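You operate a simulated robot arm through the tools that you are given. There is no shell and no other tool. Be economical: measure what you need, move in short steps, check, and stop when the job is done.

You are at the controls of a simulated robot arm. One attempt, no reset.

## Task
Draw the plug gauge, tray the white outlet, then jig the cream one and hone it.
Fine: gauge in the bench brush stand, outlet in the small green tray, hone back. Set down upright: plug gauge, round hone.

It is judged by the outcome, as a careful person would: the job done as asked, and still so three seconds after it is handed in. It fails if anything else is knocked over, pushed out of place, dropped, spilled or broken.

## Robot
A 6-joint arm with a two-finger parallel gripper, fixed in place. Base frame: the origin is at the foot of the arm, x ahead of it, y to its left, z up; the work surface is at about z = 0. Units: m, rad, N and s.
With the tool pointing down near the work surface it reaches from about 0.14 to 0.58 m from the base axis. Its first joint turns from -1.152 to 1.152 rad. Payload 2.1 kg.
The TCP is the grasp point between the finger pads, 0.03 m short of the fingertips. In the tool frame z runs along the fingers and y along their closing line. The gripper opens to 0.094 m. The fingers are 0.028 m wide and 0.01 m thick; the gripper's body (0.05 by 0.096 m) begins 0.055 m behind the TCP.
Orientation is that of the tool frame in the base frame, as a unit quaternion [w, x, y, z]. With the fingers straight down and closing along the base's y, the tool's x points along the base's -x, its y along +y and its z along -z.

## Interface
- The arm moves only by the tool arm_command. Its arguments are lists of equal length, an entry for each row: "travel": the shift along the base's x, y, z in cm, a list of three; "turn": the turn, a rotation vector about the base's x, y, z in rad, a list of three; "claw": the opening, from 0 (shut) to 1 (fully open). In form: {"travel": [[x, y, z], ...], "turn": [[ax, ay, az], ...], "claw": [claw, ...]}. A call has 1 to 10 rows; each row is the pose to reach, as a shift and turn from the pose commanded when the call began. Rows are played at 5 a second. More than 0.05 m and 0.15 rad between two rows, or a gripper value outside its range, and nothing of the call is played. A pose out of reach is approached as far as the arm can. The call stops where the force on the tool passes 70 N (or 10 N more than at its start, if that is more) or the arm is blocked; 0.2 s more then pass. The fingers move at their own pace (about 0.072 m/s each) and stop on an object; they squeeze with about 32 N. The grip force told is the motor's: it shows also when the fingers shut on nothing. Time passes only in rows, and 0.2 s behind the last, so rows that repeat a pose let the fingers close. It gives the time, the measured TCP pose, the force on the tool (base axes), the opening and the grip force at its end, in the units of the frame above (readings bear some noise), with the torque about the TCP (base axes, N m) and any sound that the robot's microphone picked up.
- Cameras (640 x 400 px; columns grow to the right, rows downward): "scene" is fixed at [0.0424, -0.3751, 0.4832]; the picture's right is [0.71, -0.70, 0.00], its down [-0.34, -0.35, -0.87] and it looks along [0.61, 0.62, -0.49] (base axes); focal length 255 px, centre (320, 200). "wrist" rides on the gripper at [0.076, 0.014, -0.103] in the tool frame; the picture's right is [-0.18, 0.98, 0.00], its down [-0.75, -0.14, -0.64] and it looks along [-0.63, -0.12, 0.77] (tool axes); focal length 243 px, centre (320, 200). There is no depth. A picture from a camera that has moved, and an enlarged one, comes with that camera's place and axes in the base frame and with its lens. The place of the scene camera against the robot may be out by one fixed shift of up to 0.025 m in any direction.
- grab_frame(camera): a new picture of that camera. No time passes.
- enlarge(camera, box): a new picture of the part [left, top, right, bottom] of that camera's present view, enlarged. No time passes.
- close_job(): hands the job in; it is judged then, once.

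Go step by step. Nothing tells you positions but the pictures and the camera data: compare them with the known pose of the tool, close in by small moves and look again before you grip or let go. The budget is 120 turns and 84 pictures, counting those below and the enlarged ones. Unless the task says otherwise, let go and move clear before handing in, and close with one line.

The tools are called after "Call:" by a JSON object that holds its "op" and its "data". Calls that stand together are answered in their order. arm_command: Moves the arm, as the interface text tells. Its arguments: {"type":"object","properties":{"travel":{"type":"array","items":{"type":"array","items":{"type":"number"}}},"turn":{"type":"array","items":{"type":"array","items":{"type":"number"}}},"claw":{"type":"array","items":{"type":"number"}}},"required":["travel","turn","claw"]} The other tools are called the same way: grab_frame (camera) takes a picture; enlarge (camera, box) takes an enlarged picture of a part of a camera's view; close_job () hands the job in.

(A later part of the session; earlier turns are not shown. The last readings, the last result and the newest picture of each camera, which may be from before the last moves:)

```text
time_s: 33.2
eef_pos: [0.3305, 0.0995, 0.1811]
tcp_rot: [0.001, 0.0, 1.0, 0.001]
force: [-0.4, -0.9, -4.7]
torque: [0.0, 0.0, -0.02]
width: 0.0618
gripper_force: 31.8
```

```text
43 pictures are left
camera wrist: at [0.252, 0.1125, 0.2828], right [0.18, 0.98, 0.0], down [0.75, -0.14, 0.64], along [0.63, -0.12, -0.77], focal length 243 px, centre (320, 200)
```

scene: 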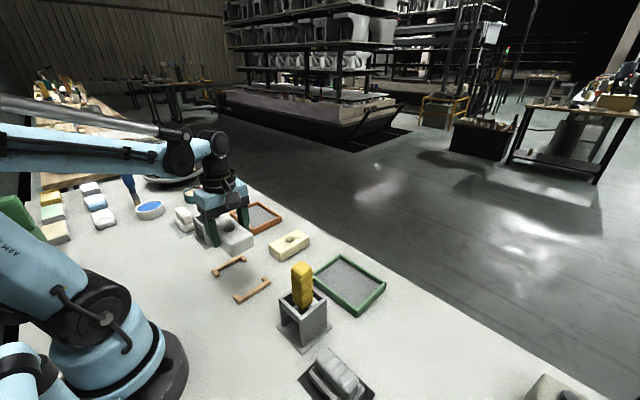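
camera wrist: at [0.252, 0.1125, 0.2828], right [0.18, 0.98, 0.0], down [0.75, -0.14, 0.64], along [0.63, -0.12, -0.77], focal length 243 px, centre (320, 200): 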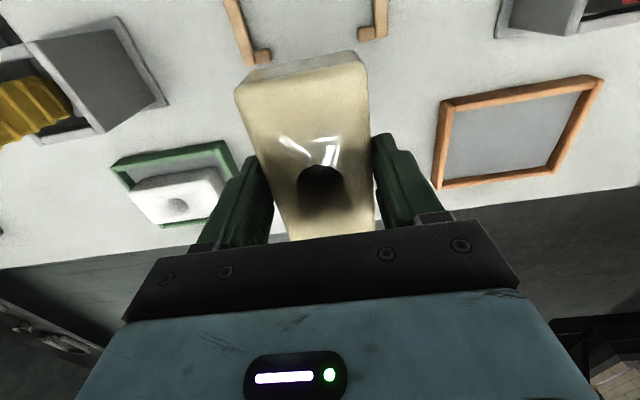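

The cream block is held just as the white one was. I'll turn +90° and return to the jig pose (0.2476, 0.1002).

Call:
{"op": "arm_command", "data": {"travel": [[-0.9, 0, 0], [-1.8, 0, 0], [-2.7, 0, 0], [-3.6, 0, 0], [-4.5, 0, 0], [-5.4, 0, 0], [-6.3, 0, 0], [-7.2, 0, 0], [-8, 0, 0], [-8.3, 0.1, 0]], "turn": [[0, 0, 0.149], [0, 0, 0.298], [0, 0, 0.447], [0, 0, 0.596], [0, 0, 0.745], [0, 0, 0.894], [0, 0, 1.043], [0, 0, 1.192], [0, 0, 1.341], [0, 0, 1.49]], "claw": [0.4, 0.4, 0.4, 0.4, 0.4, 0.4, 0.4, 0.4, 0.4, 0.4]}}

Call:
{"op": "arm_command", "data": {"travel": [[0, 0, 0], [0, 0, -4], [0, 0, -8], [0, 0, -8]], "turn": [[0, 0, 0.0808], [0, 0, 0.0808], [0, 0, 0.0808], [0, 0, 0.0808]], "claw": [0.4, 0.4, 0.4, 0.4]}}

Call:
{"op": "grab_frame", "data": {"camera": "wrist"}}

Call:
{"op": "enlarge", "data": {"camera": "scene", "box": [180, 190, 320, 320]}}

```text
time_s: 35.4
eef_pos: [0.2464, 0.0984, 0.1775]
tcp_rot: [0.0, -0.679, 0.734, 0.001]
force: [-0.7, -0.3, -2.9]
torque: [0.03, 0.01, -0.03]
width: 0.0616
gripper_force: 31.9
```

```text
time_s: 36.4
eef_pos: [0.2478, 0.1003, 0.0991]
tcp_rot: [0.0, 0.708, -0.706, -0.002]
force: [0.6, -0.5, -5.0]
torque: [0.0, 0.0, 0.02]
width: 0.0594
gripper_force: 31.7
```

```text
42 pictures are left
camera wrist: at [0.2321, 0.0243, 0.2005], right [-0.98, 0.18, 0.0], down [0.14, 0.75, 0.64], along [0.12, 0.63, -0.77], focal length 243 px, centre (320, 200)
```

wrist: 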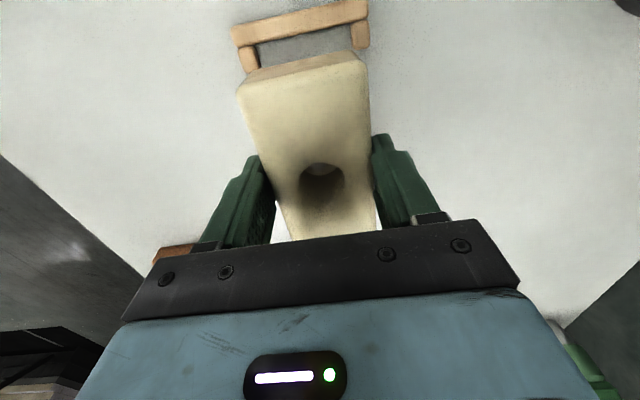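

```text
3.08 times, centred on (250, 255) of scene
camera zoom: at [0.0424, -0.3751, 0.4832], right [0.71, -0.7, 0.0], down [-0.34, -0.35, -0.87], along [0.61, 0.62, -0.49], focal length 784 px, centre (535, 31)
```

zoom: 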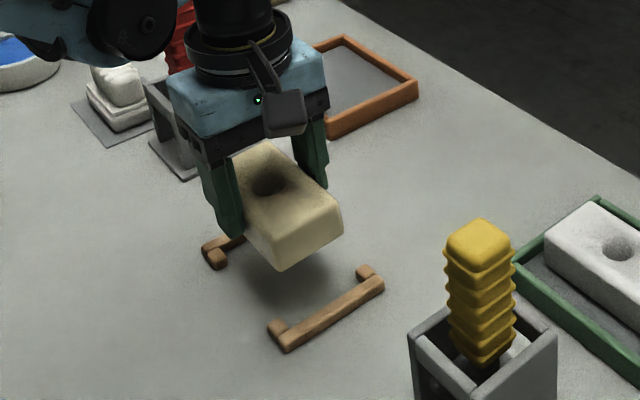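

The grip width changed slightly (61.7 → 59.4 mm), so I'll check whether the block has slipped or tilted before lowering.

Call:
{"op": "enlarge", "data": {"camera": "wrist", "box": [200, 0, 440, 250]}}

Call:
{"op": "enlarge", "data": {"camera": "scene", "box": [215, 220, 285, 290]}}

```text
1.60 times, centred on (320, 125) of wrist
camera zoom: at [0.2321, 0.0243, 0.2005], right [-0.98, 0.18, 0.0], down [0.14, 0.75, 0.64], along [0.12, 0.63, -0.77], focal length 388 px, centre (320, 320)
```

zoom: 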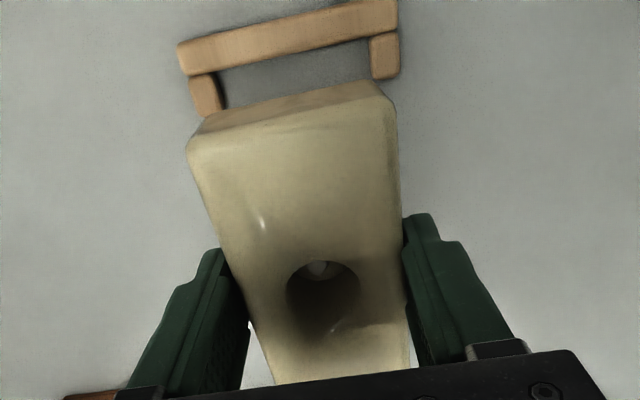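

```text
5.71 times, centred on (250, 255) of scene
camera zoom: at [0.0424, -0.3751, 0.4832], right [0.71, -0.7, 0.0], down [-0.34, -0.35, -0.87], along [0.61, 0.62, -0.49], focal length 1456 px, centre (720, -114)
```

zoom: 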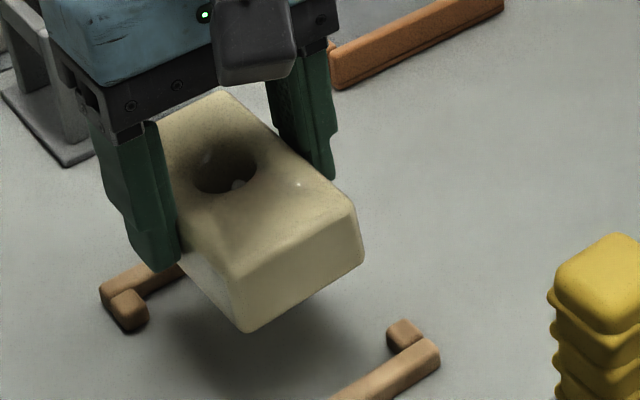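

The block has drooped at its -y end in the grip. I'll set it down on the open table at about (0.35, 0.10) to level it, then regrip.

Call:
{"op": "arm_command", "data": {"travel": [[3, 0, 0], [6.5, 0, 0], [10.2, 0, 0], [10.2, 0, -1.5], [10.2, 0, -3], [10.2, 0, -4], [10.2, 0, -4.7], [10.2, 0, -5.4], [10.2, 0, -6]], "turn": [[0, 0, 0], [0, 0, 0], [0, 0, 0], [0, 0, 0], [0, 0, 0], [0, 0, 0], [0, 0, 0], [0, 0, 0], [0, 0, 0]], "claw": [0.4, 0.4, 0.4, 0.4, 0.4, 0.4, 0.4, 0.4, 0.4]}}

Call:
{"op": "enlarge", "data": {"camera": "scene", "box": [220, 180, 360, 310]}}

Call:
{"op": "grab_frame", "data": {"camera": "wrist"}}

```text
time_s: 38.4
eef_pos: [0.3485, 0.101, 0.0412]
tcp_rot: [-0.001, -0.707, 0.707, 0.002]
force: [-2.8, 1.2, 19.2]
torque: [0.15, -0.55, 0.01]
width: 0.0576
gripper_force: 32.1
stopped in row 9: the force on the tool passed its limit at 91 N (the readings are from after the stop); the commanded pose is now the measured one
```

```text
3.08 times, centred on (290, 245) of scene
camera zoom: at [0.0423, -0.3751, 0.4832], right [0.71, -0.7, 0.0], down [-0.34, -0.35, -0.87], along [0.61, 0.62, -0.49], focal length 784 px, centre (412, 62)
```

zoom: 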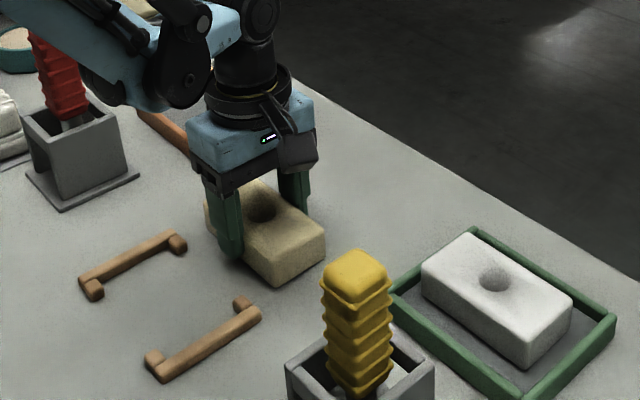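

```text
37 pictures are left
camera wrist: at [0.3329, 0.0251, 0.1428], right [-0.98, 0.18, 0.0], down [0.14, 0.75, 0.64], along [0.12, 0.63, -0.77], focal length 243 px, centre (320, 200)
```

wrist: 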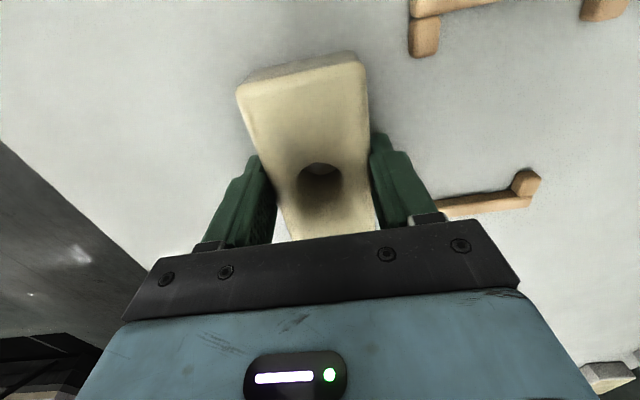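

Call:
{"op": "arm_command", "data": {"travel": [[0, 0, 0.1], [0, 0, 0.1], [0, 0, 0.1], [0, 0, 0.1]], "turn": [[0, 0, 0], [0, 0, 0], [0, 0, 0], [0, 0, 0]], "claw": [0.65, 0.75, 1, 1]}}

Call:
{"op": "arm_command", "data": {"travel": [[0, 0, 2], [0, 0, 5], [0, 0, 8]], "turn": [[0, 0, 0], [0, 0, 0], [0, 0, 0]], "claw": [1, 1, 1]}}

Call:
{"op": "enlarge", "data": {"camera": "scene", "box": [240, 210, 320, 290]}}

Call:
{"op": "enlarge", "data": {"camera": "wrist", "box": [220, 0, 440, 220]}}

```text
time_s: 39.4
eef_pos: [0.3505, 0.1009, 0.0405]
tcp_rot: [-0.001, -0.707, 0.707, 0.002]
force: [0.2, 0.2, 0.3]
torque: [-0.01, 0.01, -0.03]
width: 0.0941
gripper_force: 0.0
```

```text
time_s: 40.2
eef_pos: [0.3494, 0.0982, 0.12]
tcp_rot: [0.0, 0.707, -0.707, -0.002]
force: [0.8, -0.3, -1.0]
torque: [0.01, -0.01, -0.02]
width: 0.0942
gripper_force: 0.1
```

```text
5.00 times, centred on (280, 250) of scene
camera zoom: at [0.0424, -0.3751, 0.4832], right [0.71, -0.7, 0.0], down [-0.34, -0.35, -0.87], along [0.61, 0.62, -0.49], focal length 1274 px, centre (520, -50)
```

zoom: 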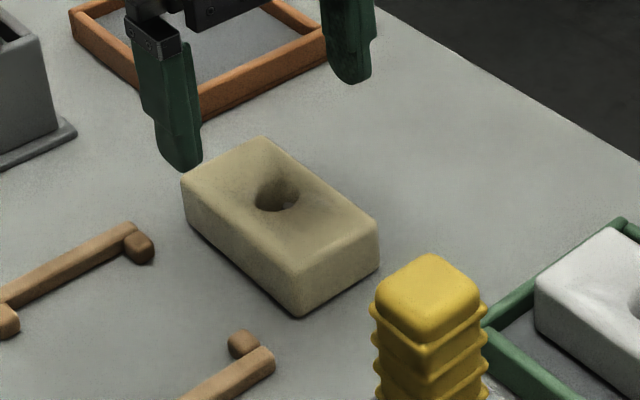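

```text
1.82 times, centred on (330, 110) of wrist
camera zoom: at [0.3326, 0.0211, 0.2223], right [-0.98, 0.18, 0.0], down [0.14, 0.75, 0.64], along [0.12, 0.63, -0.77], focal length 441 px, centre (302, 364)
```

zoom: 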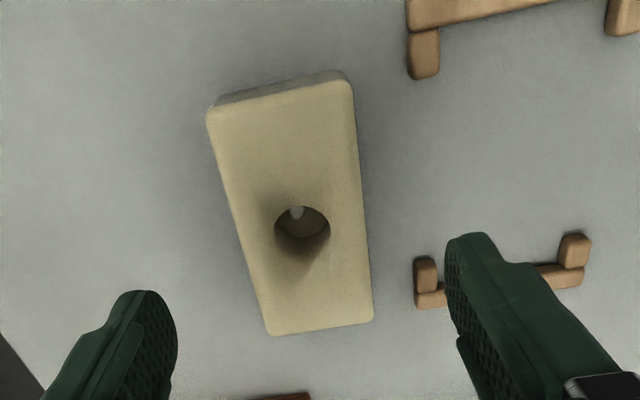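

The cream block is flat and intact, and a small burr shows in its hole. I'll regrip a bit lower and centred, lift only a little, and move gently.

Call:
{"op": "arm_command", "data": {"travel": [[-0.15, 0.25, -4], [-0.15, 0.25, -7], [-0.15, 0.25, -8.5], [-0.15, 0.25, -8.5], [-0.15, 0.25, -8.5], [-0.15, 0.25, -8.5], [-0.15, 0.25, -8.5], [-0.15, 0.25, -8.5]], "turn": [[0, 0, 0], [0, 0, 0], [0, 0, 0], [0, 0, 0], [0, 0, 0], [0, 0, 0], [0, 0, 0], [0, 0, 0]], "claw": [1, 1, 1, 0.8, 0.5, 0.3, 0.3, 0.3]}}

Call:
{"op": "arm_command", "data": {"travel": [[0, 0, 0.5], [0, 0, 1.2], [0, 0, 2], [0, 0, 3], [0, 0, 4]], "turn": [[0, 0, 0], [0, 0, 0], [0, 0, 0], [0, 0, 0], [0, 0, 0]], "claw": [0.3, 0.3, 0.3, 0.3, 0.3]}}

Call:
{"op": "enlarge", "data": {"camera": "scene", "box": [240, 190, 330, 280]}}

```text
time_s: 42.0
eef_pos: [0.3447, 0.1003, 0.0382]
tcp_rot: [0.001, 0.707, -0.707, -0.002]
force: [0.4, -0.2, 0.2]
torque: [-0.02, -0.01, 0.04]
width: 0.0624
gripper_force: 32.8
```

```text
time_s: 43.2
eef_pos: [0.3475, 0.1048, 0.0768]
tcp_rot: [-0.001, -0.707, 0.707, 0.002]
force: [-0.6, 0.1, -3.2]
torque: [-0.01, 0.0, 0.03]
width: 0.0622
gripper_force: 32.0
```

```text
4.44 times, centred on (285, 235) of scene
camera zoom: at [0.0424, -0.3751, 0.4832], right [0.71, -0.7, 0.0], down [-0.34, -0.35, -0.87], along [0.61, 0.62, -0.49], focal length 1133 px, centre (476, 44)
```

zoom: 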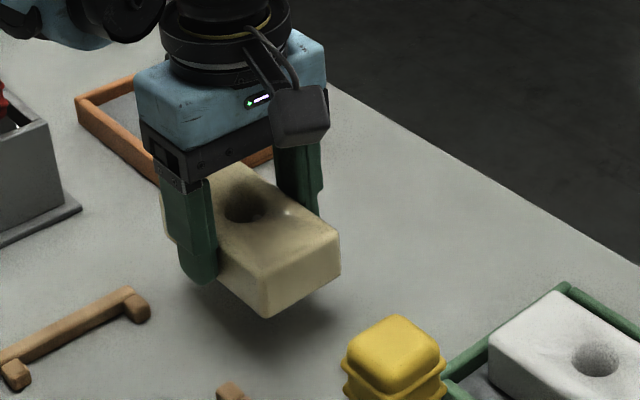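

The width is steady at 62 mm and the block looks level. I'll move gently over to the jig.

Call:
{"op": "arm_command", "data": {"travel": [[-1.5, -0.1, 0], [-3.5, -0.1, 0], [-5.5, -0.2, 0], [-7.5, -0.2, 0], [-9, -0.2, 0], [-9.9, -0.2, 0], [-9.9, -0.2, 0], [-9.9, -0.2, 0]], "turn": [[0, 0, 0], [0, 0, 0], [0, 0, 0], [0, 0, 0], [0, 0, 0], [0, 0, 0], [0, 0, 0], [0, 0, 0]], "claw": [0.3, 0.3, 0.3, 0.3, 0.3, 0.3, 0.3, 0.3]}}

Call:
{"op": "grab_frame", "data": {"camera": "wrist"}}

Call:
{"op": "enlarge", "data": {"camera": "scene", "box": [200, 210, 290, 310]}}

```text
time_s: 45.0
eef_pos: [0.248, 0.1038, 0.0756]
tcp_rot: [0.0, -0.707, 0.707, 0.002]
force: [0.4, -0.8, -2.9]
torque: [-0.02, -0.03, 0.0]
width: 0.0628
gripper_force: 31.8
```

```text
33 pictures are left
camera wrist: at [0.2322, 0.0269, 0.1768], right [-0.98, 0.18, 0.0], down [0.14, 0.75, 0.64], along [0.12, 0.63, -0.77], focal length 243 px, centre (320, 200)
```

wrist: 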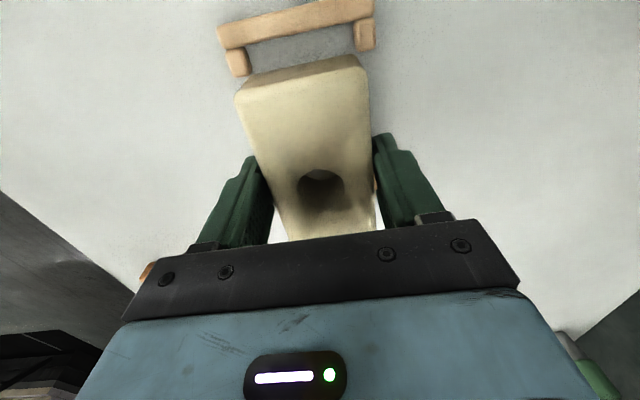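

```text
4.00 times, centred on (245, 260) of scene
camera zoom: at [0.0424, -0.3751, 0.4832], right [0.71, -0.7, 0.0], down [-0.34, -0.35, -0.87], along [0.61, 0.62, -0.49], focal length 1020 px, centre (620, -40)
```

zoom: 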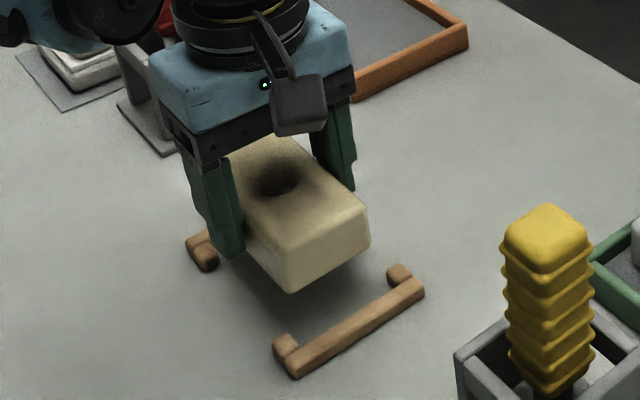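

The TCP is at y=0.1035 and the block sits about 2 mm toward +y in the grip, so I'll shift -5.5 mm in y, lower to just above the rails, and check.

Call:
{"op": "arm_command", "data": {"travel": [[0, -0.55, 0], [0, -0.55, -1.2], [0, -0.55, -2.0], [0, -0.55, -2.0]], "turn": [[0, 0, 0], [0, 0, 0], [0, 0, 0], [0, 0, 0]], "claw": [0.3, 0.3, 0.3, 0.3]}}

Call:
{"op": "enlarge", "data": {"camera": "wrist", "box": [200, 0, 440, 250]}}

Call:
{"op": "enlarge", "data": {"camera": "scene", "box": [205, 220, 285, 310]}}

```text
time_s: 46.0
eef_pos: [0.2472, 0.097, 0.0547]
tcp_rot: [-0.001, -0.707, 0.707, 0.001]
force: [0.4, 0.6, -4.6]
torque: [-0.01, 0.0, 0.02]
width: 0.0622
gripper_force: 31.7
```

```text
1.60 times, centred on (320, 125) of wrist
camera zoom: at [0.2323, 0.0209, 0.1557], right [-0.98, 0.18, 0.0], down [0.14, 0.75, 0.64], along [0.12, 0.63, -0.77], focal length 388 px, centre (320, 320)
```

zoom: 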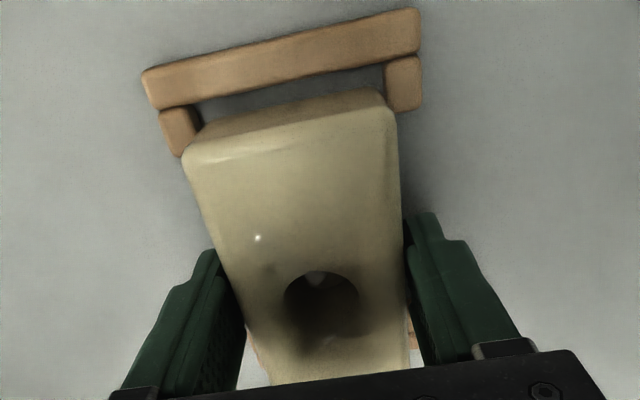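

```text
4.44 times, centred on (245, 265) of scene
camera zoom: at [0.0424, -0.3751, 0.4832], right [0.71, -0.7, 0.0], down [-0.34, -0.35, -0.87], along [0.61, 0.62, -0.49], focal length 1133 px, centre (653, -89)
```

zoom: 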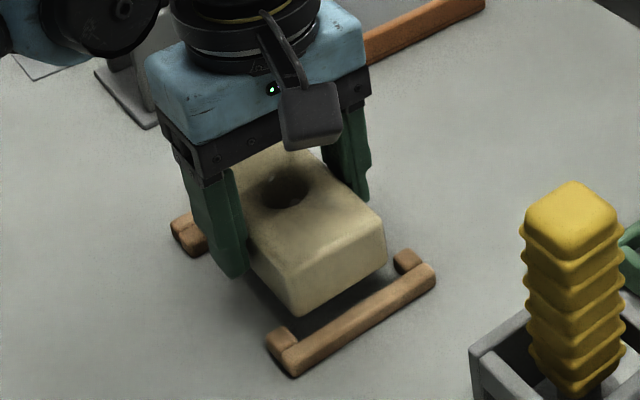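

It's aligned between the rails, so I'll lower the last stretch gently.

Call:
{"op": "arm_command", "data": {"travel": [[0, 0.1, -0.5], [0, 0.1, -1.0], [0, 0.1, -1.3], [0, 0.1, -1.5]], "turn": [[0, 0, 0], [0, 0, 0], [0, 0, 0], [0, 0, 0]], "claw": [0.3, 0.3, 0.3, 0.3]}}

Call:
{"op": "enlarge", "data": {"camera": "scene", "box": [205, 220, 285, 310]}}

```text
time_s: 47.0
eef_pos: [0.2479, 0.0976, 0.0394]
tcp_rot: [0.001, 0.707, -0.707, -0.002]
force: [0.0, 0.0, -4.4]
torque: [-0.06, 0.01, -0.04]
width: 0.0623
gripper_force: 31.8
```

```text
4.44 times, centred on (245, 265) of scene
camera zoom: at [0.0424, -0.3751, 0.4832], right [0.71, -0.7, 0.0], down [-0.34, -0.35, -0.87], along [0.61, 0.62, -0.49], focal length 1133 px, centre (653, -89)
```

zoom: 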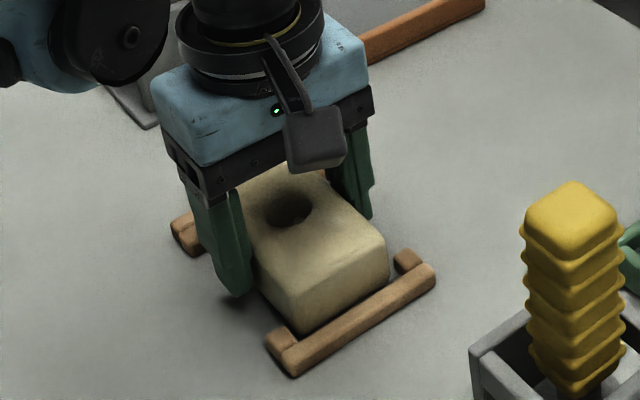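

Almost down and the block is between the rails. A few more millimetres to contact.

Call:
{"op": "arm_command", "data": {"travel": [[0, 0, -0.15], [0, 0, -0.3], [0, 0, -0.45]], "turn": [[0, 0, 0], [0, 0, 0], [0, 0, 0]], "claw": [0.3, 0.3, 0.3]}}

```text
time_s: 47.8
eef_pos: [0.2481, 0.0974, 0.0369]
tcp_rot: [0.001, 0.707, -0.707, -0.002]
force: [-0.4, 0.3, -4.2]
torque: [0.0, -0.03, -0.02]
width: 0.0627
gripper_force: 31.9
```

Call:
{"op": "arm_command", "data": {"travel": [[0, 0, -0.1], [0, 0, -0.2], [0, 0, -0.3]], "turn": [[0, 0, 0], [0, 0, 0], [0, 0, 0]], "claw": [0.3, 0.3, 0.3]}}

```text
time_s: 48.6
eef_pos: [0.2481, 0.0973, 0.0341]
tcp_rot: [0.0, 0.707, -0.707, -0.002]
force: [-2.0, 8.1, 27.4]
torque: [-0.02, 0.02, -0.02]
width: 0.0624
gripper_force: 32.0
```

The block is seated. I'll release it and rise.

Call:
{"op": "arm_command", "data": {"travel": [[0, 0, 0.1], [0, 0, 0.1], [0, 0, 0.1], [0, 0, 2], [0, 0, 5], [0, 0, 9], [0, 0, 13]], "turn": [[0, 0, 0], [0, 0, 0], [0, 0, 0], [0, 0, 0], [0, 0, 0], [0, 0, 0], [0, 0, 0]], "claw": [0.75, 0.9, 1, 1, 1, 1, 1]}}

Call:
{"op": "enlarge", "data": {"camera": "wrist", "box": [220, 0, 420, 200]}}

Call:
{"op": "enlarge", "data": {"camera": "scene", "box": [205, 220, 345, 360]}}

```text
time_s: 50.2
eef_pos: [0.2503, 0.0958, 0.1658]
tcp_rot: [0.001, 0.707, -0.707, -0.002]
force: [-0.1, 0.0, 0.7]
torque: [0.02, 0.03, 0.01]
width: 0.0941
gripper_force: 0.0
```

```text
2.00 times, centred on (320, 100) of wrist
camera zoom: at [0.2342, 0.0192, 0.268], right [-0.98, 0.18, 0.0], down [0.14, 0.75, 0.64], along [0.12, 0.63, -0.77], focal length 485 px, centre (320, 400)
```

zoom: 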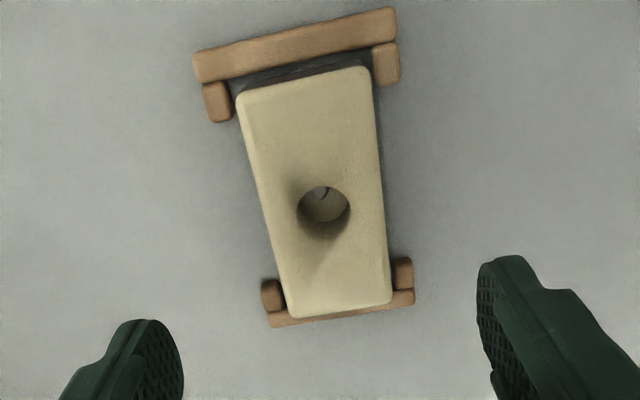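

```text
2.86 times, centred on (275, 290) of scene
camera zoom: at [0.0424, -0.3751, 0.4832], right [0.71, -0.7, 0.0], down [-0.34, -0.35, -0.87], along [0.61, 0.62, -0.49], focal length 728 px, centre (449, -57)
```

zoom: 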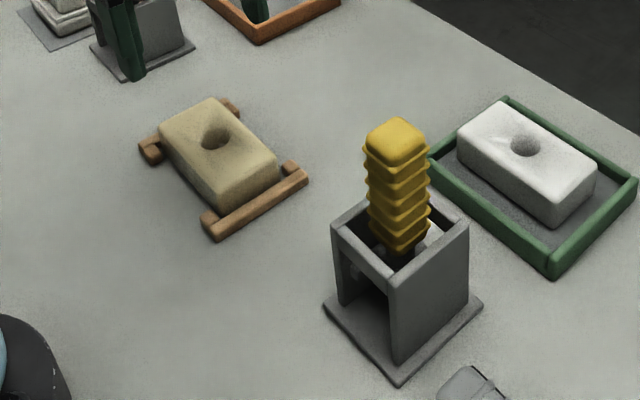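

The cream block is seated in the jig, with its hole at about (0.247, 0.099). Next I'll rise and go look at the yellow hone near (0.272, -0.116).

Call:
{"op": "arm_command", "data": {"travel": [[0, 0, 5], [0.5, -2, 10], [1, -6, 10], [1.5, -10, 10], [2, -14, 10], [2.2, -18, 10], [2.2, -21, 10], [2.2, -21, 10]], "turn": [[0, 0, 0], [0, 0, 0], [0, 0, 0], [0, 0, 0], [0, 0, 0], [0, 0, 0], [0, 0, 0], [0, 0, 0]], "claw": [1, 1, 1, 1, 1, 1, 1, 1]}}

Call:
{"op": "grab_frame", "data": {"camera": "wrist"}}

Call:
{"op": "enlarge", "data": {"camera": "scene", "box": [250, 230, 350, 360]}}

```text
refused: row 2 steps farther than a row can; nothing moved
```

```text
26 pictures are left
camera wrist: at [0.2342, 0.0192, 0.268], right [-0.98, 0.18, 0.0], down [0.14, 0.75, 0.64], along [0.12, 0.63, -0.77], focal length 243 px, centre (320, 200)
```

wrist: 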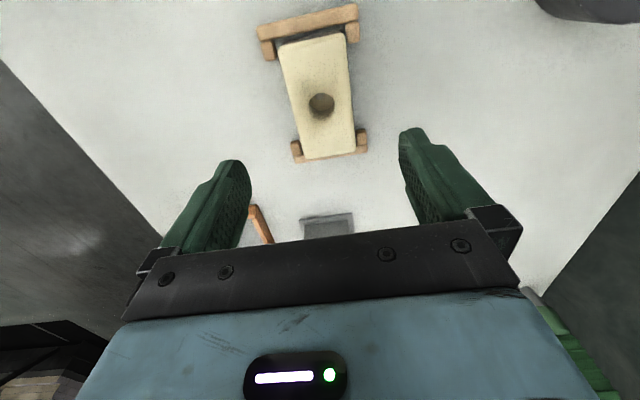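

```text
3.08 times, centred on (300, 295) of scene
camera zoom: at [0.0424, -0.3751, 0.4832], right [0.71, -0.7, 0.0], down [-0.34, -0.35, -0.87], along [0.61, 0.62, -0.49], focal length 784 px, centre (382, -92)
```

zoom: 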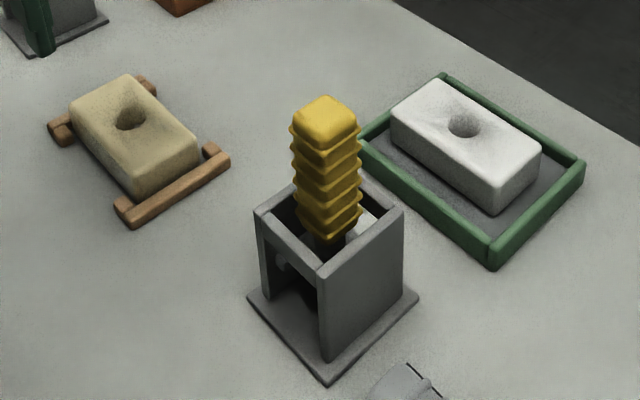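

The move was refused because one step was too long, so I'm repeating it with shorter steps.

Call:
{"op": "arm_command", "data": {"travel": [[0, 0, 4.5], [0.3, -2, 8.5], [0.8, -6, 10], [1.3, -10, 10], [1.8, -14, 10], [2.2, -18, 10], [2.2, -21, 10], [2.2, -21, 10]], "turn": [[0, 0, 0], [0, 0, 0], [0, 0, 0], [0, 0, 0], [0, 0, 0], [0, 0, 0], [0, 0, 0], [0, 0, 0]], "claw": [1, 1, 1, 1, 1, 1, 1, 1]}}

Call:
{"op": "grab_frame", "data": {"camera": "wrist"}}

```text
time_s: 52.0
eef_pos: [0.273, -0.1133, 0.2629]
tcp_rot: [0.001, 0.707, -0.707, -0.002]
force: [0.1, 0.1, 0.0]
torque: [0.04, 0.01, 0.03]
width: 0.0941
gripper_force: 0.1
```

```text
24 pictures are left
camera wrist: at [0.2569, -0.1895, 0.3646], right [-0.98, 0.18, 0.0], down [0.14, 0.75, 0.64], along [0.12, 0.63, -0.77], focal length 243 px, centre (320, 200)
```

wrist: 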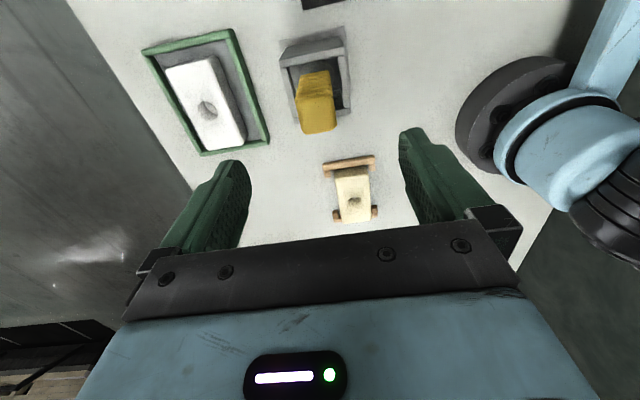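

The hone handle is at about (0.272, -0.115) with its top near z = 0.165, upright in its stand. I'll descend and grip at TCP z≈0.132.

Call:
{"op": "arm_command", "data": {"travel": [[-0.1, -0.2, -4], [-0.1, -0.2, -7], [-0.1, -0.2, -10], [-0.1, -0.2, -13], [-0.1, -0.2, -13], [-0.1, -0.2, -13], [-0.1, -0.2, -13], [-0.1, -0.2, -13], [-0.1, -0.2, -13]], "turn": [[0, 0, 0], [0, 0, 0], [0, 0, 0], [0, 0, 0], [0, 0, 0], [0, 0, 0], [0, 0, 0], [0, 0, 0], [0, 0, 0]], "claw": [1, 1, 1, 1, 1, 0.7, 0.4, 0, 0]}}

Call:
{"op": "enlarge", "data": {"camera": "scene", "box": [250, 210, 350, 360]}}

```text
time_s: 54.0
eef_pos: [0.2707, -0.1129, 0.1339]
tcp_rot: [0.0, -0.707, 0.708, 0.001]
force: [12.8, -18.6, 4.7]
torque: [-1.13, -1.04, 0.06]
width: 0.035
gripper_force: 32.0
```

```text
2.67 times, centred on (300, 285) of scene
camera zoom: at [0.0424, -0.3751, 0.4832], right [0.71, -0.7, 0.0], down [-0.34, -0.35, -0.87], along [0.61, 0.62, -0.49], focal length 680 px, centre (373, -27)
```

zoom: 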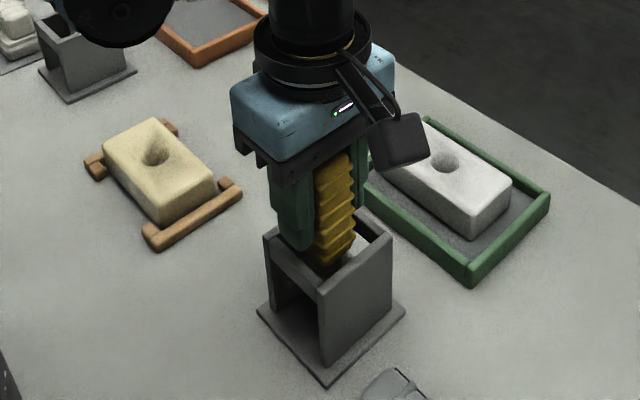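

Gripping put some side load on the hone, so I'll yield slightly in the direction of that force before drawing it.

Call:
{"op": "arm_command", "data": {"travel": [[0.1, -0.15, 0], [0.1, -0.15, 0.2]], "turn": [[0, 0, 0], [0, 0, 0]], "claw": [0, 0]}}

```text
time_s: 54.6
eef_pos: [0.2707, -0.1149, 0.1352]
tcp_rot: [0.001, -0.707, 0.708, 0.003]
force: [5.7, 10.3, -8.7]
torque: [1.11, -0.57, 0.2]
width: 0.0342
gripper_force: 31.5
```

Call:
{"op": "arm_command", "data": {"travel": [[0.07, 0.06, 0.2], [0.07, 0.06, 0.5]], "turn": [[0, 0, 0], [0, 0, 0]], "claw": [0, 0]}}

Call:
{"op": "enlarge", "data": {"camera": "scene", "box": [250, 210, 350, 360]}}

```text
time_s: 55.2
eef_pos: [0.271, -0.1146, 0.1417]
tcp_rot: [-0.001, -0.707, 0.708, 0.002]
force: [-1.5, 7.5, -7.8]
torque: [0.92, 0.18, -0.06]
width: 0.0341
gripper_force: 31.8
```

```text
2.67 times, centred on (300, 285) of scene
camera zoom: at [0.0424, -0.3751, 0.4832], right [0.71, -0.7, 0.0], down [-0.34, -0.35, -0.87], along [0.61, 0.62, -0.49], focal length 680 px, centre (373, -27)
```

zoom: 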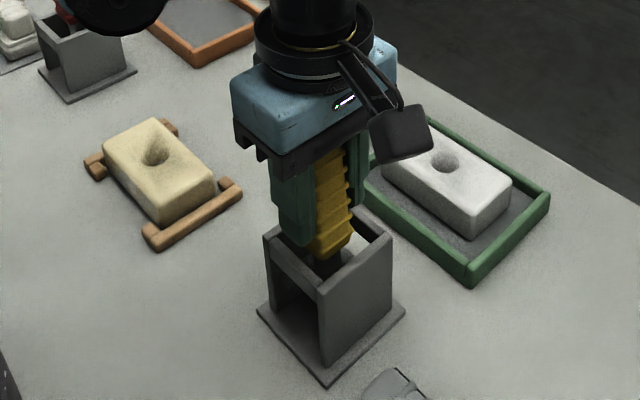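

The lower end is still lightly touching the -y wall. I'll ease another 1.5 mm toward +y while lifting.

Call:
{"op": "arm_command", "data": {"travel": [[0, 0.15, 0.3], [0, 0.15, 1], [0, 0.15, 2]], "turn": [[0, 0, 0], [0, 0, 0], [0, 0, 0]], "claw": [0, 0, 0]}}

```text
time_s: 56.0
eef_pos: [0.2713, -0.113, 0.1624]
tcp_rot: [0.001, 0.707, -0.707, -0.001]
force: [-0.6, -0.9, -0.7]
torque: [-0.02, 0.03, -0.01]
width: 0.0338
gripper_force: 32.2
```

The hone is free, so I'll lift it clear and look at it.

Call:
{"op": "arm_command", "data": {"travel": [[0, 0, 3], [0, 0, 6], [0, 0, 10]], "turn": [[0, 0, 0], [0, 0, 0], [0, 0, 0]], "claw": [0, 0, 0]}}

Call:
{"op": "grab_frame", "data": {"camera": "wrist"}}

Call:
{"op": "enlarge", "data": {"camera": "scene", "box": [240, 160, 360, 340]}}

```text
time_s: 56.8
eef_pos: [0.2688, -0.1134, 0.2625]
tcp_rot: [0.001, 0.707, -0.707, -0.001]
force: [0.0, -0.1, -1.4]
torque: [-0.01, 0.01, -0.01]
width: 0.0339
gripper_force: 32.1
```

```text
21 pictures are left
camera wrist: at [0.2534, -0.1899, 0.3633], right [-0.98, 0.18, 0.0], down [0.14, 0.75, 0.64], along [0.12, 0.63, -0.77], focal length 243 px, centre (320, 200)
```

wrist: 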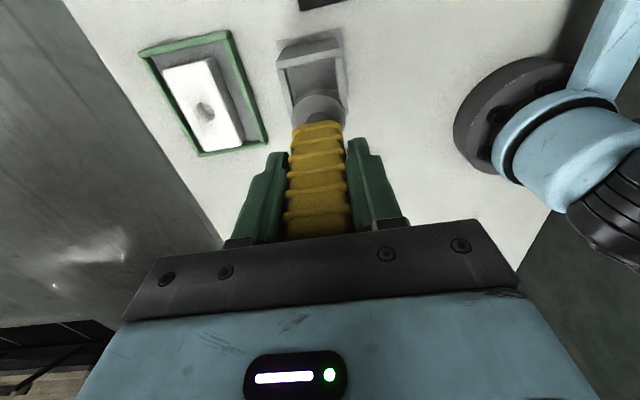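

```text
2.22 times, centred on (300, 250) of scene
camera zoom: at [0.0424, -0.3751, 0.4832], right [0.71, -0.7, 0.0], down [-0.34, -0.35, -0.87], along [0.61, 0.62, -0.49], focal length 566 px, centre (364, 89)
```

zoom: 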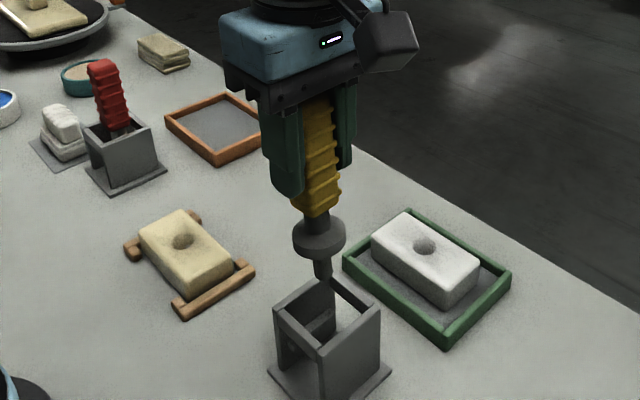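

The hone has a collar and a thin round rod below it. It's held nearly vertical, so I'll carry it over to the cream block's hole at about (0.247, 0.099).

Call:
{"op": "arm_command", "data": {"travel": [[-0.6, 4, 0], [-1.2, 8, 0], [-1.8, 12, 0], [-2.4, 16, 0], [-2.4, 19.5, 0], [-2.4, 21.2, 0], [-2.4, 21.2, -3], [-2.4, 21.2, -6], [-2.4, 21.2, -6]], "turn": [[0, 0, 0], [0, 0, 0], [0, 0, 0], [0, 0, 0], [0, 0, 0], [0, 0, 0], [0, 0, 0], [0, 0, 0], [0, 0, 0]], "claw": [0, 0, 0, 0, 0, 0, 0, 0, 0]}}

Call:
{"op": "enlarge", "data": {"camera": "wrist", "box": [240, 0, 400, 150]}}

Call:
{"op": "enlarge", "data": {"camera": "scene", "box": [190, 170, 290, 300]}}

```text
time_s: 58.8
eef_pos: [0.2453, 0.0981, 0.2006]
tcp_rot: [0.0, 0.707, -0.707, -0.001]
force: [-0.3, 0.4, -1.2]
torque: [0.0, -0.03, 0.0]
width: 0.0339
gripper_force: 31.2
```

```text
2.67 times, centred on (320, 75) of wrist
camera zoom: at [0.2304, 0.0221, 0.3026], right [-0.98, 0.18, 0.0], down [0.14, 0.75, 0.64], along [0.12, 0.63, -0.77], focal length 647 px, centre (320, 533)
```

zoom: 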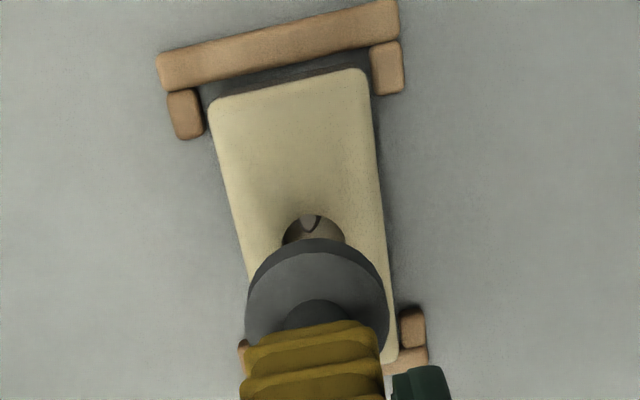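

```text
3.08 times, centred on (240, 235) of scene
camera zoom: at [0.0424, -0.3751, 0.4832], right [0.71, -0.7, 0.0], down [-0.34, -0.35, -0.87], along [0.61, 0.62, -0.49], focal length 784 px, centre (566, 92)
```

zoom: 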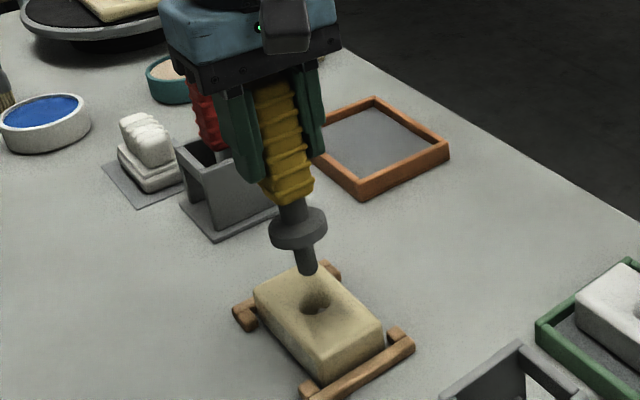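

The rod is nearly above the hole, which is slightly toward +x and +y. I'll nudge that way and lower to just above the hole for a last check.

Call:
{"op": "arm_command", "data": {"travel": [[0.25, 0.2, 0], [0.25, 0.2, -1.5], [0.25, 0.2, -2.8], [0.25, 0.2, -2.8]], "turn": [[0, 0, 0], [0, 0, 0], [0, 0, 0], [0, 0, 0]], "claw": [0, 0, 0, 0]}}

Call:
{"op": "enlarge", "data": {"camera": "wrist", "box": [240, 20, 400, 150]}}

Call:
{"op": "enlarge", "data": {"camera": "scene", "box": [215, 215, 275, 295]}}

```text
time_s: 59.8
eef_pos: [0.2498, 0.0992, 0.1734]
tcp_rot: [-0.001, -0.707, 0.708, 0.002]
force: [-0.5, 0.8, -2.0]
torque: [0.04, -0.01, 0.02]
width: 0.034
gripper_force: 32.2
```

```text
3.08 times, centred on (320, 85) of wrist
camera zoom: at [0.2335, 0.0231, 0.2742], right [-0.98, 0.18, 0.0], down [0.14, 0.75, 0.64], along [0.12, 0.63, -0.77], focal length 746 px, centre (320, 554)
```

zoom: 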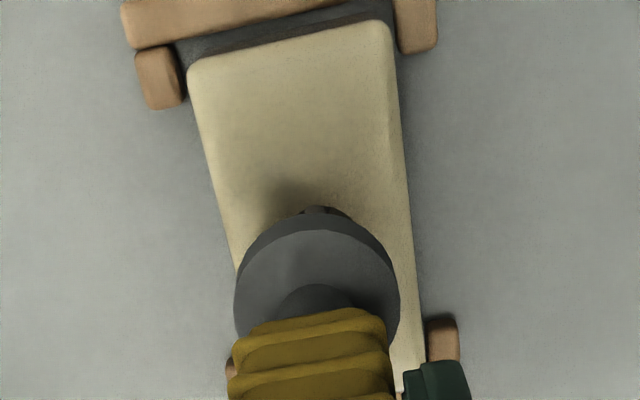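

```text
5.00 times, centred on (245, 255) of scene
camera zoom: at [0.0424, -0.3751, 0.4832], right [0.71, -0.7, 0.0], down [-0.34, -0.35, -0.87], along [0.61, 0.62, -0.49], focal length 1274 px, centre (695, -75)
```

zoom: 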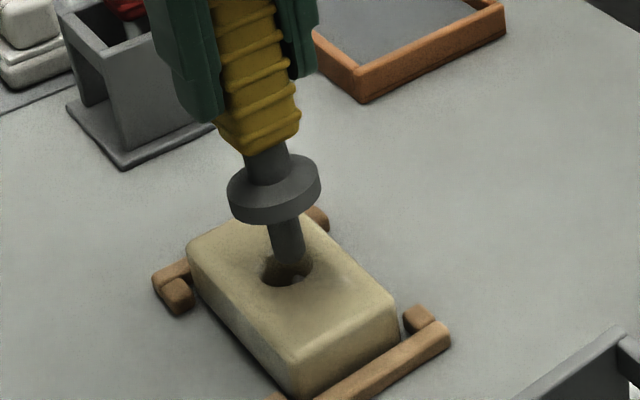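

The rod tip is just above the hole and within its clearance. I'll shift 1.5 mm in -x and lower slowly.

Call:
{"op": "arm_command", "data": {"travel": [[-0.15, 0, -0.5], [-0.15, 0, -1.0], [-0.15, 0, -1.5], [-0.15, 0, -2.0]], "turn": [[0, 0, 0], [0, 0, 0], [0, 0, 0], [0, 0, 0]], "claw": [0, 0, 0, 0]}}

Call:
{"op": "enlarge", "data": {"camera": "scene", "box": [215, 215, 275, 295]}}

```text
time_s: 60.8
eef_pos: [0.2492, 0.1011, 0.1559]
tcp_rot: [0.0, 0.708, -0.706, -0.002]
force: [-3.7, 6.2, 57.2]
torque: [-0.16, 0.22, -0.06]
width: 0.0342
gripper_force: 32.4
```

```text
5.00 times, centred on (245, 255) of scene
camera zoom: at [0.0422, -0.3751, 0.4832], right [0.71, -0.7, 0.0], down [-0.34, -0.35, -0.87], along [0.61, 0.62, -0.49], focal length 1274 px, centre (695, -75)
```

zoom: 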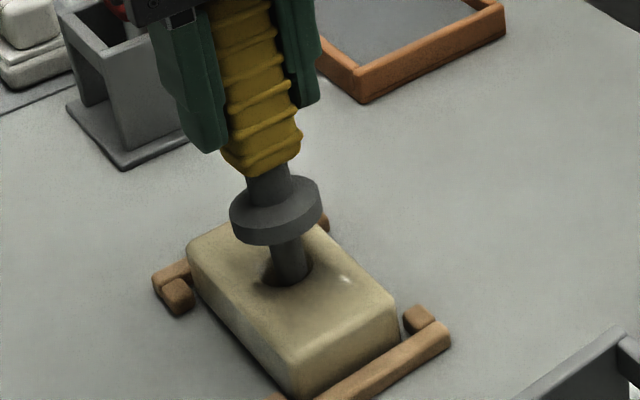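

The rod entered but met something at TCP z≈0.156, probably the burr on the -y side. I'll back up, shift 2.5 mm in +y, and try again.

Call:
{"op": "arm_command", "data": {"travel": [[0, 0, 0.6], [0.05, 0.25, 0.6], [0.05, 0.25, 0.2], [0.05, 0.25, -0.2], [0.05, 0.25, -0.5]], "turn": [[0, 0, 0], [0, 0, 0], [0, 0, 0], [0, 0, 0], [0, 0, 0]], "claw": [0, 0, 0, 0, 0]}}

```text
time_s: 62.0
eef_pos: [0.2485, 0.1048, 0.1502]
tcp_rot: [-0.002, 0.707, -0.707, -0.002]
force: [2.5, 9.7, 57.4]
torque: [-0.06, -0.23, 0.02]
width: 0.0344
gripper_force: 32.5
```

Call:
{"op": "enlarge", "data": {"camera": "scene", "box": [215, 215, 275, 295]}}

```text
5.00 times, centred on (245, 255) of scene
camera zoom: at [0.0422, -0.3751, 0.4832], right [0.71, -0.7, 0.0], down [-0.34, -0.35, -0.87], along [0.61, 0.62, -0.49], focal length 1274 px, centre (695, -75)
```

zoom: 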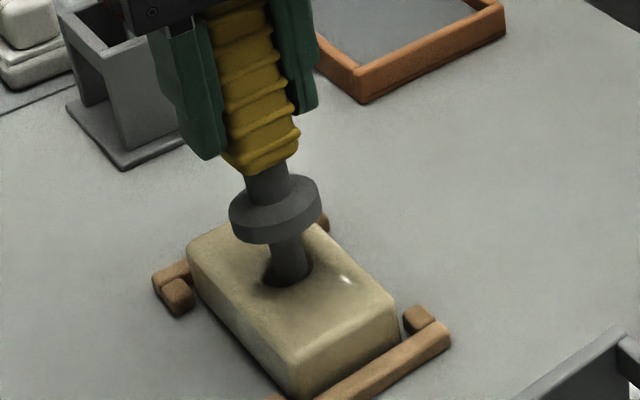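

The handle slid up in the grip a few millimetres while the rod stayed blocked, seemingly off-centre over the burr. I'll lift the tip out and look again.

Call:
{"op": "arm_command", "data": {"travel": [[0, 0, 0.8], [0, 0, 1.6], [0, 0, 2.4], [0, 0, 2.4]], "turn": [[0, 0, 0], [0, 0, 0], [0, 0, 0], [0, 0, 0]], "claw": [0, 0, 0, 0]}}

Call:
{"op": "enlarge", "data": {"camera": "scene", "box": [220, 220, 270, 290]}}

```text
time_s: 63.0
eef_pos: [0.2469, 0.1035, 0.1723]
tcp_rot: [0.0, 0.707, -0.707, -0.002]
force: [-0.2, -0.5, -1.1]
torque: [0.02, 0.03, -0.01]
width: 0.0338
gripper_force: 31.9
```

```text
5.71 times, centred on (245, 255) of scene
camera zoom: at [0.0424, -0.3751, 0.4832], right [0.71, -0.7, 0.0], down [-0.34, -0.35, -0.87], along [0.61, 0.62, -0.49], focal length 1456 px, centre (749, -114)
```

zoom: 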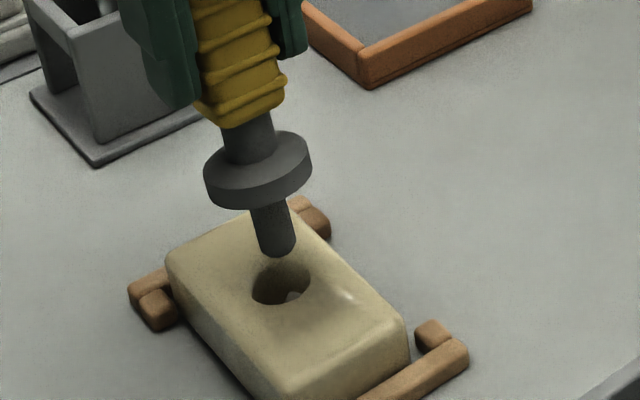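

Call:
{"op": "enlarge", "data": {"camera": "wrist", "box": [270, 40, 370, 120]}}

```text
5.00 times, centred on (320, 80) of wrist
camera zoom: at [0.2319, 0.0275, 0.274], right [-0.98, 0.18, 0.0], down [0.14, 0.75, 0.64], along [0.12, 0.63, -0.77], focal length 1213 px, centre (320, 800)
```

zoom: 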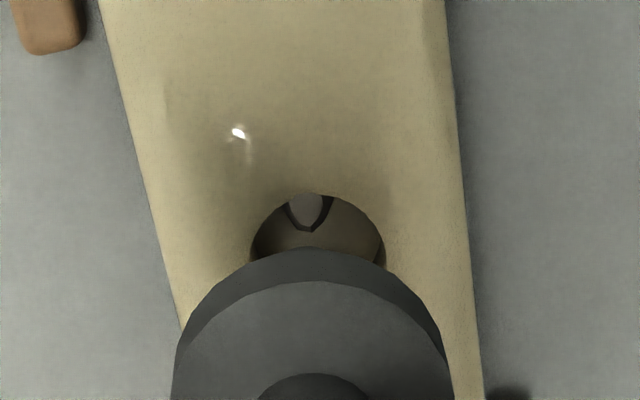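

In both views the burr is a small nub on the hole's -y wall, and the rod was landing on it. I need the rod on the +y side of the hole, so I'll shift (-2, +1.5) mm and lower gently.

Call:
{"op": "arm_command", "data": {"travel": [[-0.2, 0.15, 0], [-0.2, 0.15, -0.8], [-0.2, 0.15, -1.5], [-0.2, 0.15, -1.9]], "turn": [[0, 0, 0], [0, 0, 0], [0, 0, 0], [0, 0, 0]], "claw": [0, 0, 0, 0]}}

```text
time_s: 64.0
eef_pos: [0.2463, 0.1055, 0.1526]
tcp_rot: [-0.001, -0.707, 0.707, 0.002]
force: [-0.6, -0.4, -1.0]
torque: [-0.02, -0.02, -0.04]
width: 0.0338
gripper_force: 31.7
```

Call:
{"op": "arm_command", "data": {"travel": [[0, 0, -0.25], [0, 0, -0.5], [0, 0, -0.7]], "turn": [[0, 0, 0], [0, 0, 0], [0, 0, 0]], "claw": [0, 0, 0]}}

```text
time_s: 64.8
eef_pos: [0.2457, 0.1058, 0.1454]
tcp_rot: [-0.001, -0.706, 0.708, 0.003]
force: [0.2, -1.0, 11.4]
torque: [-0.28, 0.0, -0.02]
width: 0.0339
gripper_force: 31.9
```

Call:
{"op": "enlarge", "data": {"camera": "scene", "box": [220, 220, 270, 290]}}

```text
5.71 times, centred on (245, 255) of scene
camera zoom: at [0.0424, -0.3751, 0.4832], right [0.71, -0.7, 0.0], down [-0.34, -0.35, -0.87], along [0.61, 0.62, -0.49], focal length 1456 px, centre (749, -114)
```

zoom: 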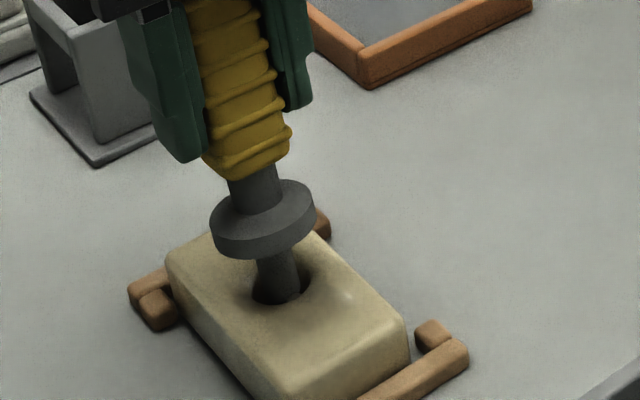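

By the torque, contact is still on the burr side, and the hone axis sits a few mm to -y of the TCP. I'll lift a little, shift (+1, +3) mm, and try again.

Call:
{"op": "arm_command", "data": {"travel": [[0, 0, 0.7], [0.1, 0.3, 0.7], [0.1, 0.3, 0.3], [0.1, 0.3, 0], [0.1, 0.3, -0.3], [0.1, 0.3, -0.5]], "turn": [[0, 0, 0], [0, 0, 0], [0, 0, 0], [0, 0, 0], [0, 0, 0], [0, 0, 0]], "claw": [0, 0, 0, 0, 0, 0]}}

```text
time_s: 66.2
eef_pos: [0.2487, 0.1088, 0.1413]
tcp_rot: [0.001, 0.707, -0.707, -0.002]
force: [0.2, 0.3, -0.3]
torque: [0.1, -0.02, -0.01]
width: 0.0339
gripper_force: 32.1
```

It's going deeper with no contact, so I'll continue down in small steps.

Call:
{"op": "arm_command", "data": {"travel": [[0, 0, -0.3], [0, 0, -0.6], [0, 0, -0.9]], "turn": [[0, 0, 0], [0, 0, 0], [0, 0, 0]], "claw": [0, 0, 0]}}

Call:
{"op": "enlarge", "data": {"camera": "scene", "box": [220, 220, 270, 290]}}

```text
time_s: 67.0
eef_pos: [0.2481, 0.1081, 0.1311]
tcp_rot: [-0.001, -0.707, 0.707, 0.001]
force: [0.3, -0.6, -1.5]
torque: [0.01, -0.04, -0.03]
width: 0.034
gripper_force: 31.7
```

```text
5.71 times, centred on (245, 255) of scene
camera zoom: at [0.0424, -0.3751, 0.4832], right [0.71, -0.7, 0.0], down [-0.34, -0.35, -0.87], along [0.61, 0.62, -0.49], focal length 1456 px, centre (749, -114)
```

zoom: 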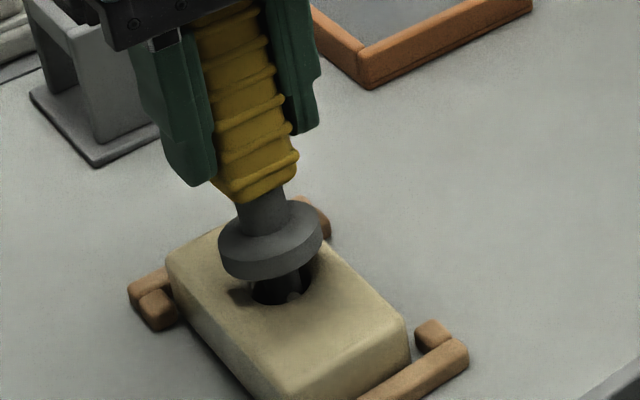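

The rod is in the bore beside the burr. I'll go deeper until the collar nearly seats.

Call:
{"op": "arm_command", "data": {"travel": [[0, 0, -0.3], [0, 0, -0.6], [0, 0, -0.8]], "turn": [[0, 0, 0], [0, 0, 0], [0, 0, 0]], "claw": [0, 0, 0]}}

```text
time_s: 67.8
eef_pos: [0.2502, 0.1073, 0.1251]
tcp_rot: [0.001, 0.707, -0.707, -0.002]
force: [-0.4, 1.1, 56.7]
torque: [-0.18, 0.26, -0.01]
width: 0.0334
gripper_force: 31.8
```

The collar/bottom is reached. I'll back off slightly and hone, using short strokes with twists and a light lean toward the burr.

Call:
{"op": "arm_command", "data": {"travel": [[0, 0, 0.4], [0, -0.1, 0.4], [0, -0.2, 0.7], [0, -0.2, 1.0], [0, -0.2, 0.7], [0, -0.2, 0.4], [0, -0.2, 0.7], [0, -0.2, 1.0], [0, -0.2, 0.7], [0, -0.2, 0.4]], "turn": [[0, 0, 0], [0, 0, 0.14], [0, 0, 0.28], [0, 0, 0.14], [0, 0, 0], [0, 0, -0.14], [0, 0, -0.28], [0, 0, -0.14], [0, 0, 0], [0, 0, 0]], "claw": [0, 0, 0, 0, 0, 0, 0, 0, 0, 0]}}

Call:
{"op": "enlarge", "data": {"camera": "scene", "box": [220, 220, 270, 290]}}

```text
time_s: 70.0
eef_pos: [0.2483, 0.1052, 0.1284]
tcp_rot: [0.001, 0.708, -0.706, -0.002]
force: [-1.8, 7.6, 3.4]
torque: [0.7, 0.24, -0.05]
width: 0.0337
gripper_force: 32.2
```

```text
5.71 times, centred on (245, 255) of scene
camera zoom: at [0.0424, -0.3751, 0.4832], right [0.71, -0.7, 0.0], down [-0.34, -0.35, -0.87], along [0.61, 0.62, -0.49], focal length 1456 px, centre (749, -114)
```

zoom: 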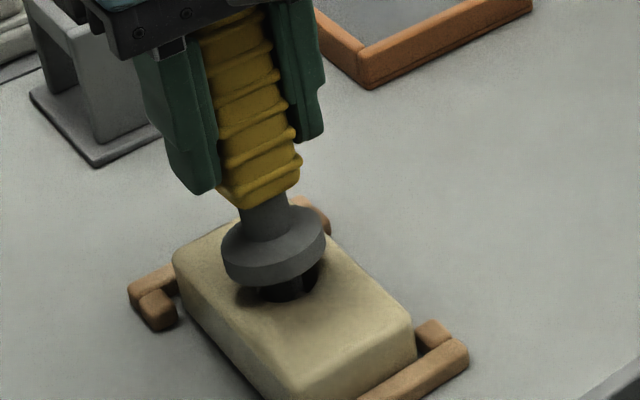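

The rod is now pressing the burr with about 8 N, and the block is held against the rail. I'll do another round of strokes.

Call:
{"op": "arm_command", "data": {"travel": [[0, -0.1, 0.4], [0, -0.15, 0.8], [0, -0.15, 1.0], [0, -0.15, 0.6], [0, -0.15, 0.1], [0, -0.15, 0.5], [0, -0.15, 1.0], [0, -0.15, 0.6], [0, -0.15, 0.1], [0, -0.15, 0.1]], "turn": [[0, 0, 0.14], [0, 0, 0.28], [0, 0, 0.14], [0, 0, 0], [0, 0, -0.14], [0, 0, -0.28], [0, 0, -0.14], [0, 0, 0], [0, 0, 0.14], [0, 0, 0]], "claw": [0, 0, 0, 0, 0, 0, 0, 0, 0, 0]}}

```text
time_s: 72.2
eef_pos: [0.2478, 0.1048, 0.1297]
tcp_rot: [0.0, 0.707, -0.707, -0.001]
force: [-0.8, -1.4, -1.0]
torque: [-0.04, -0.02, 0.0]
width: 0.0338
gripper_force: 31.3
```

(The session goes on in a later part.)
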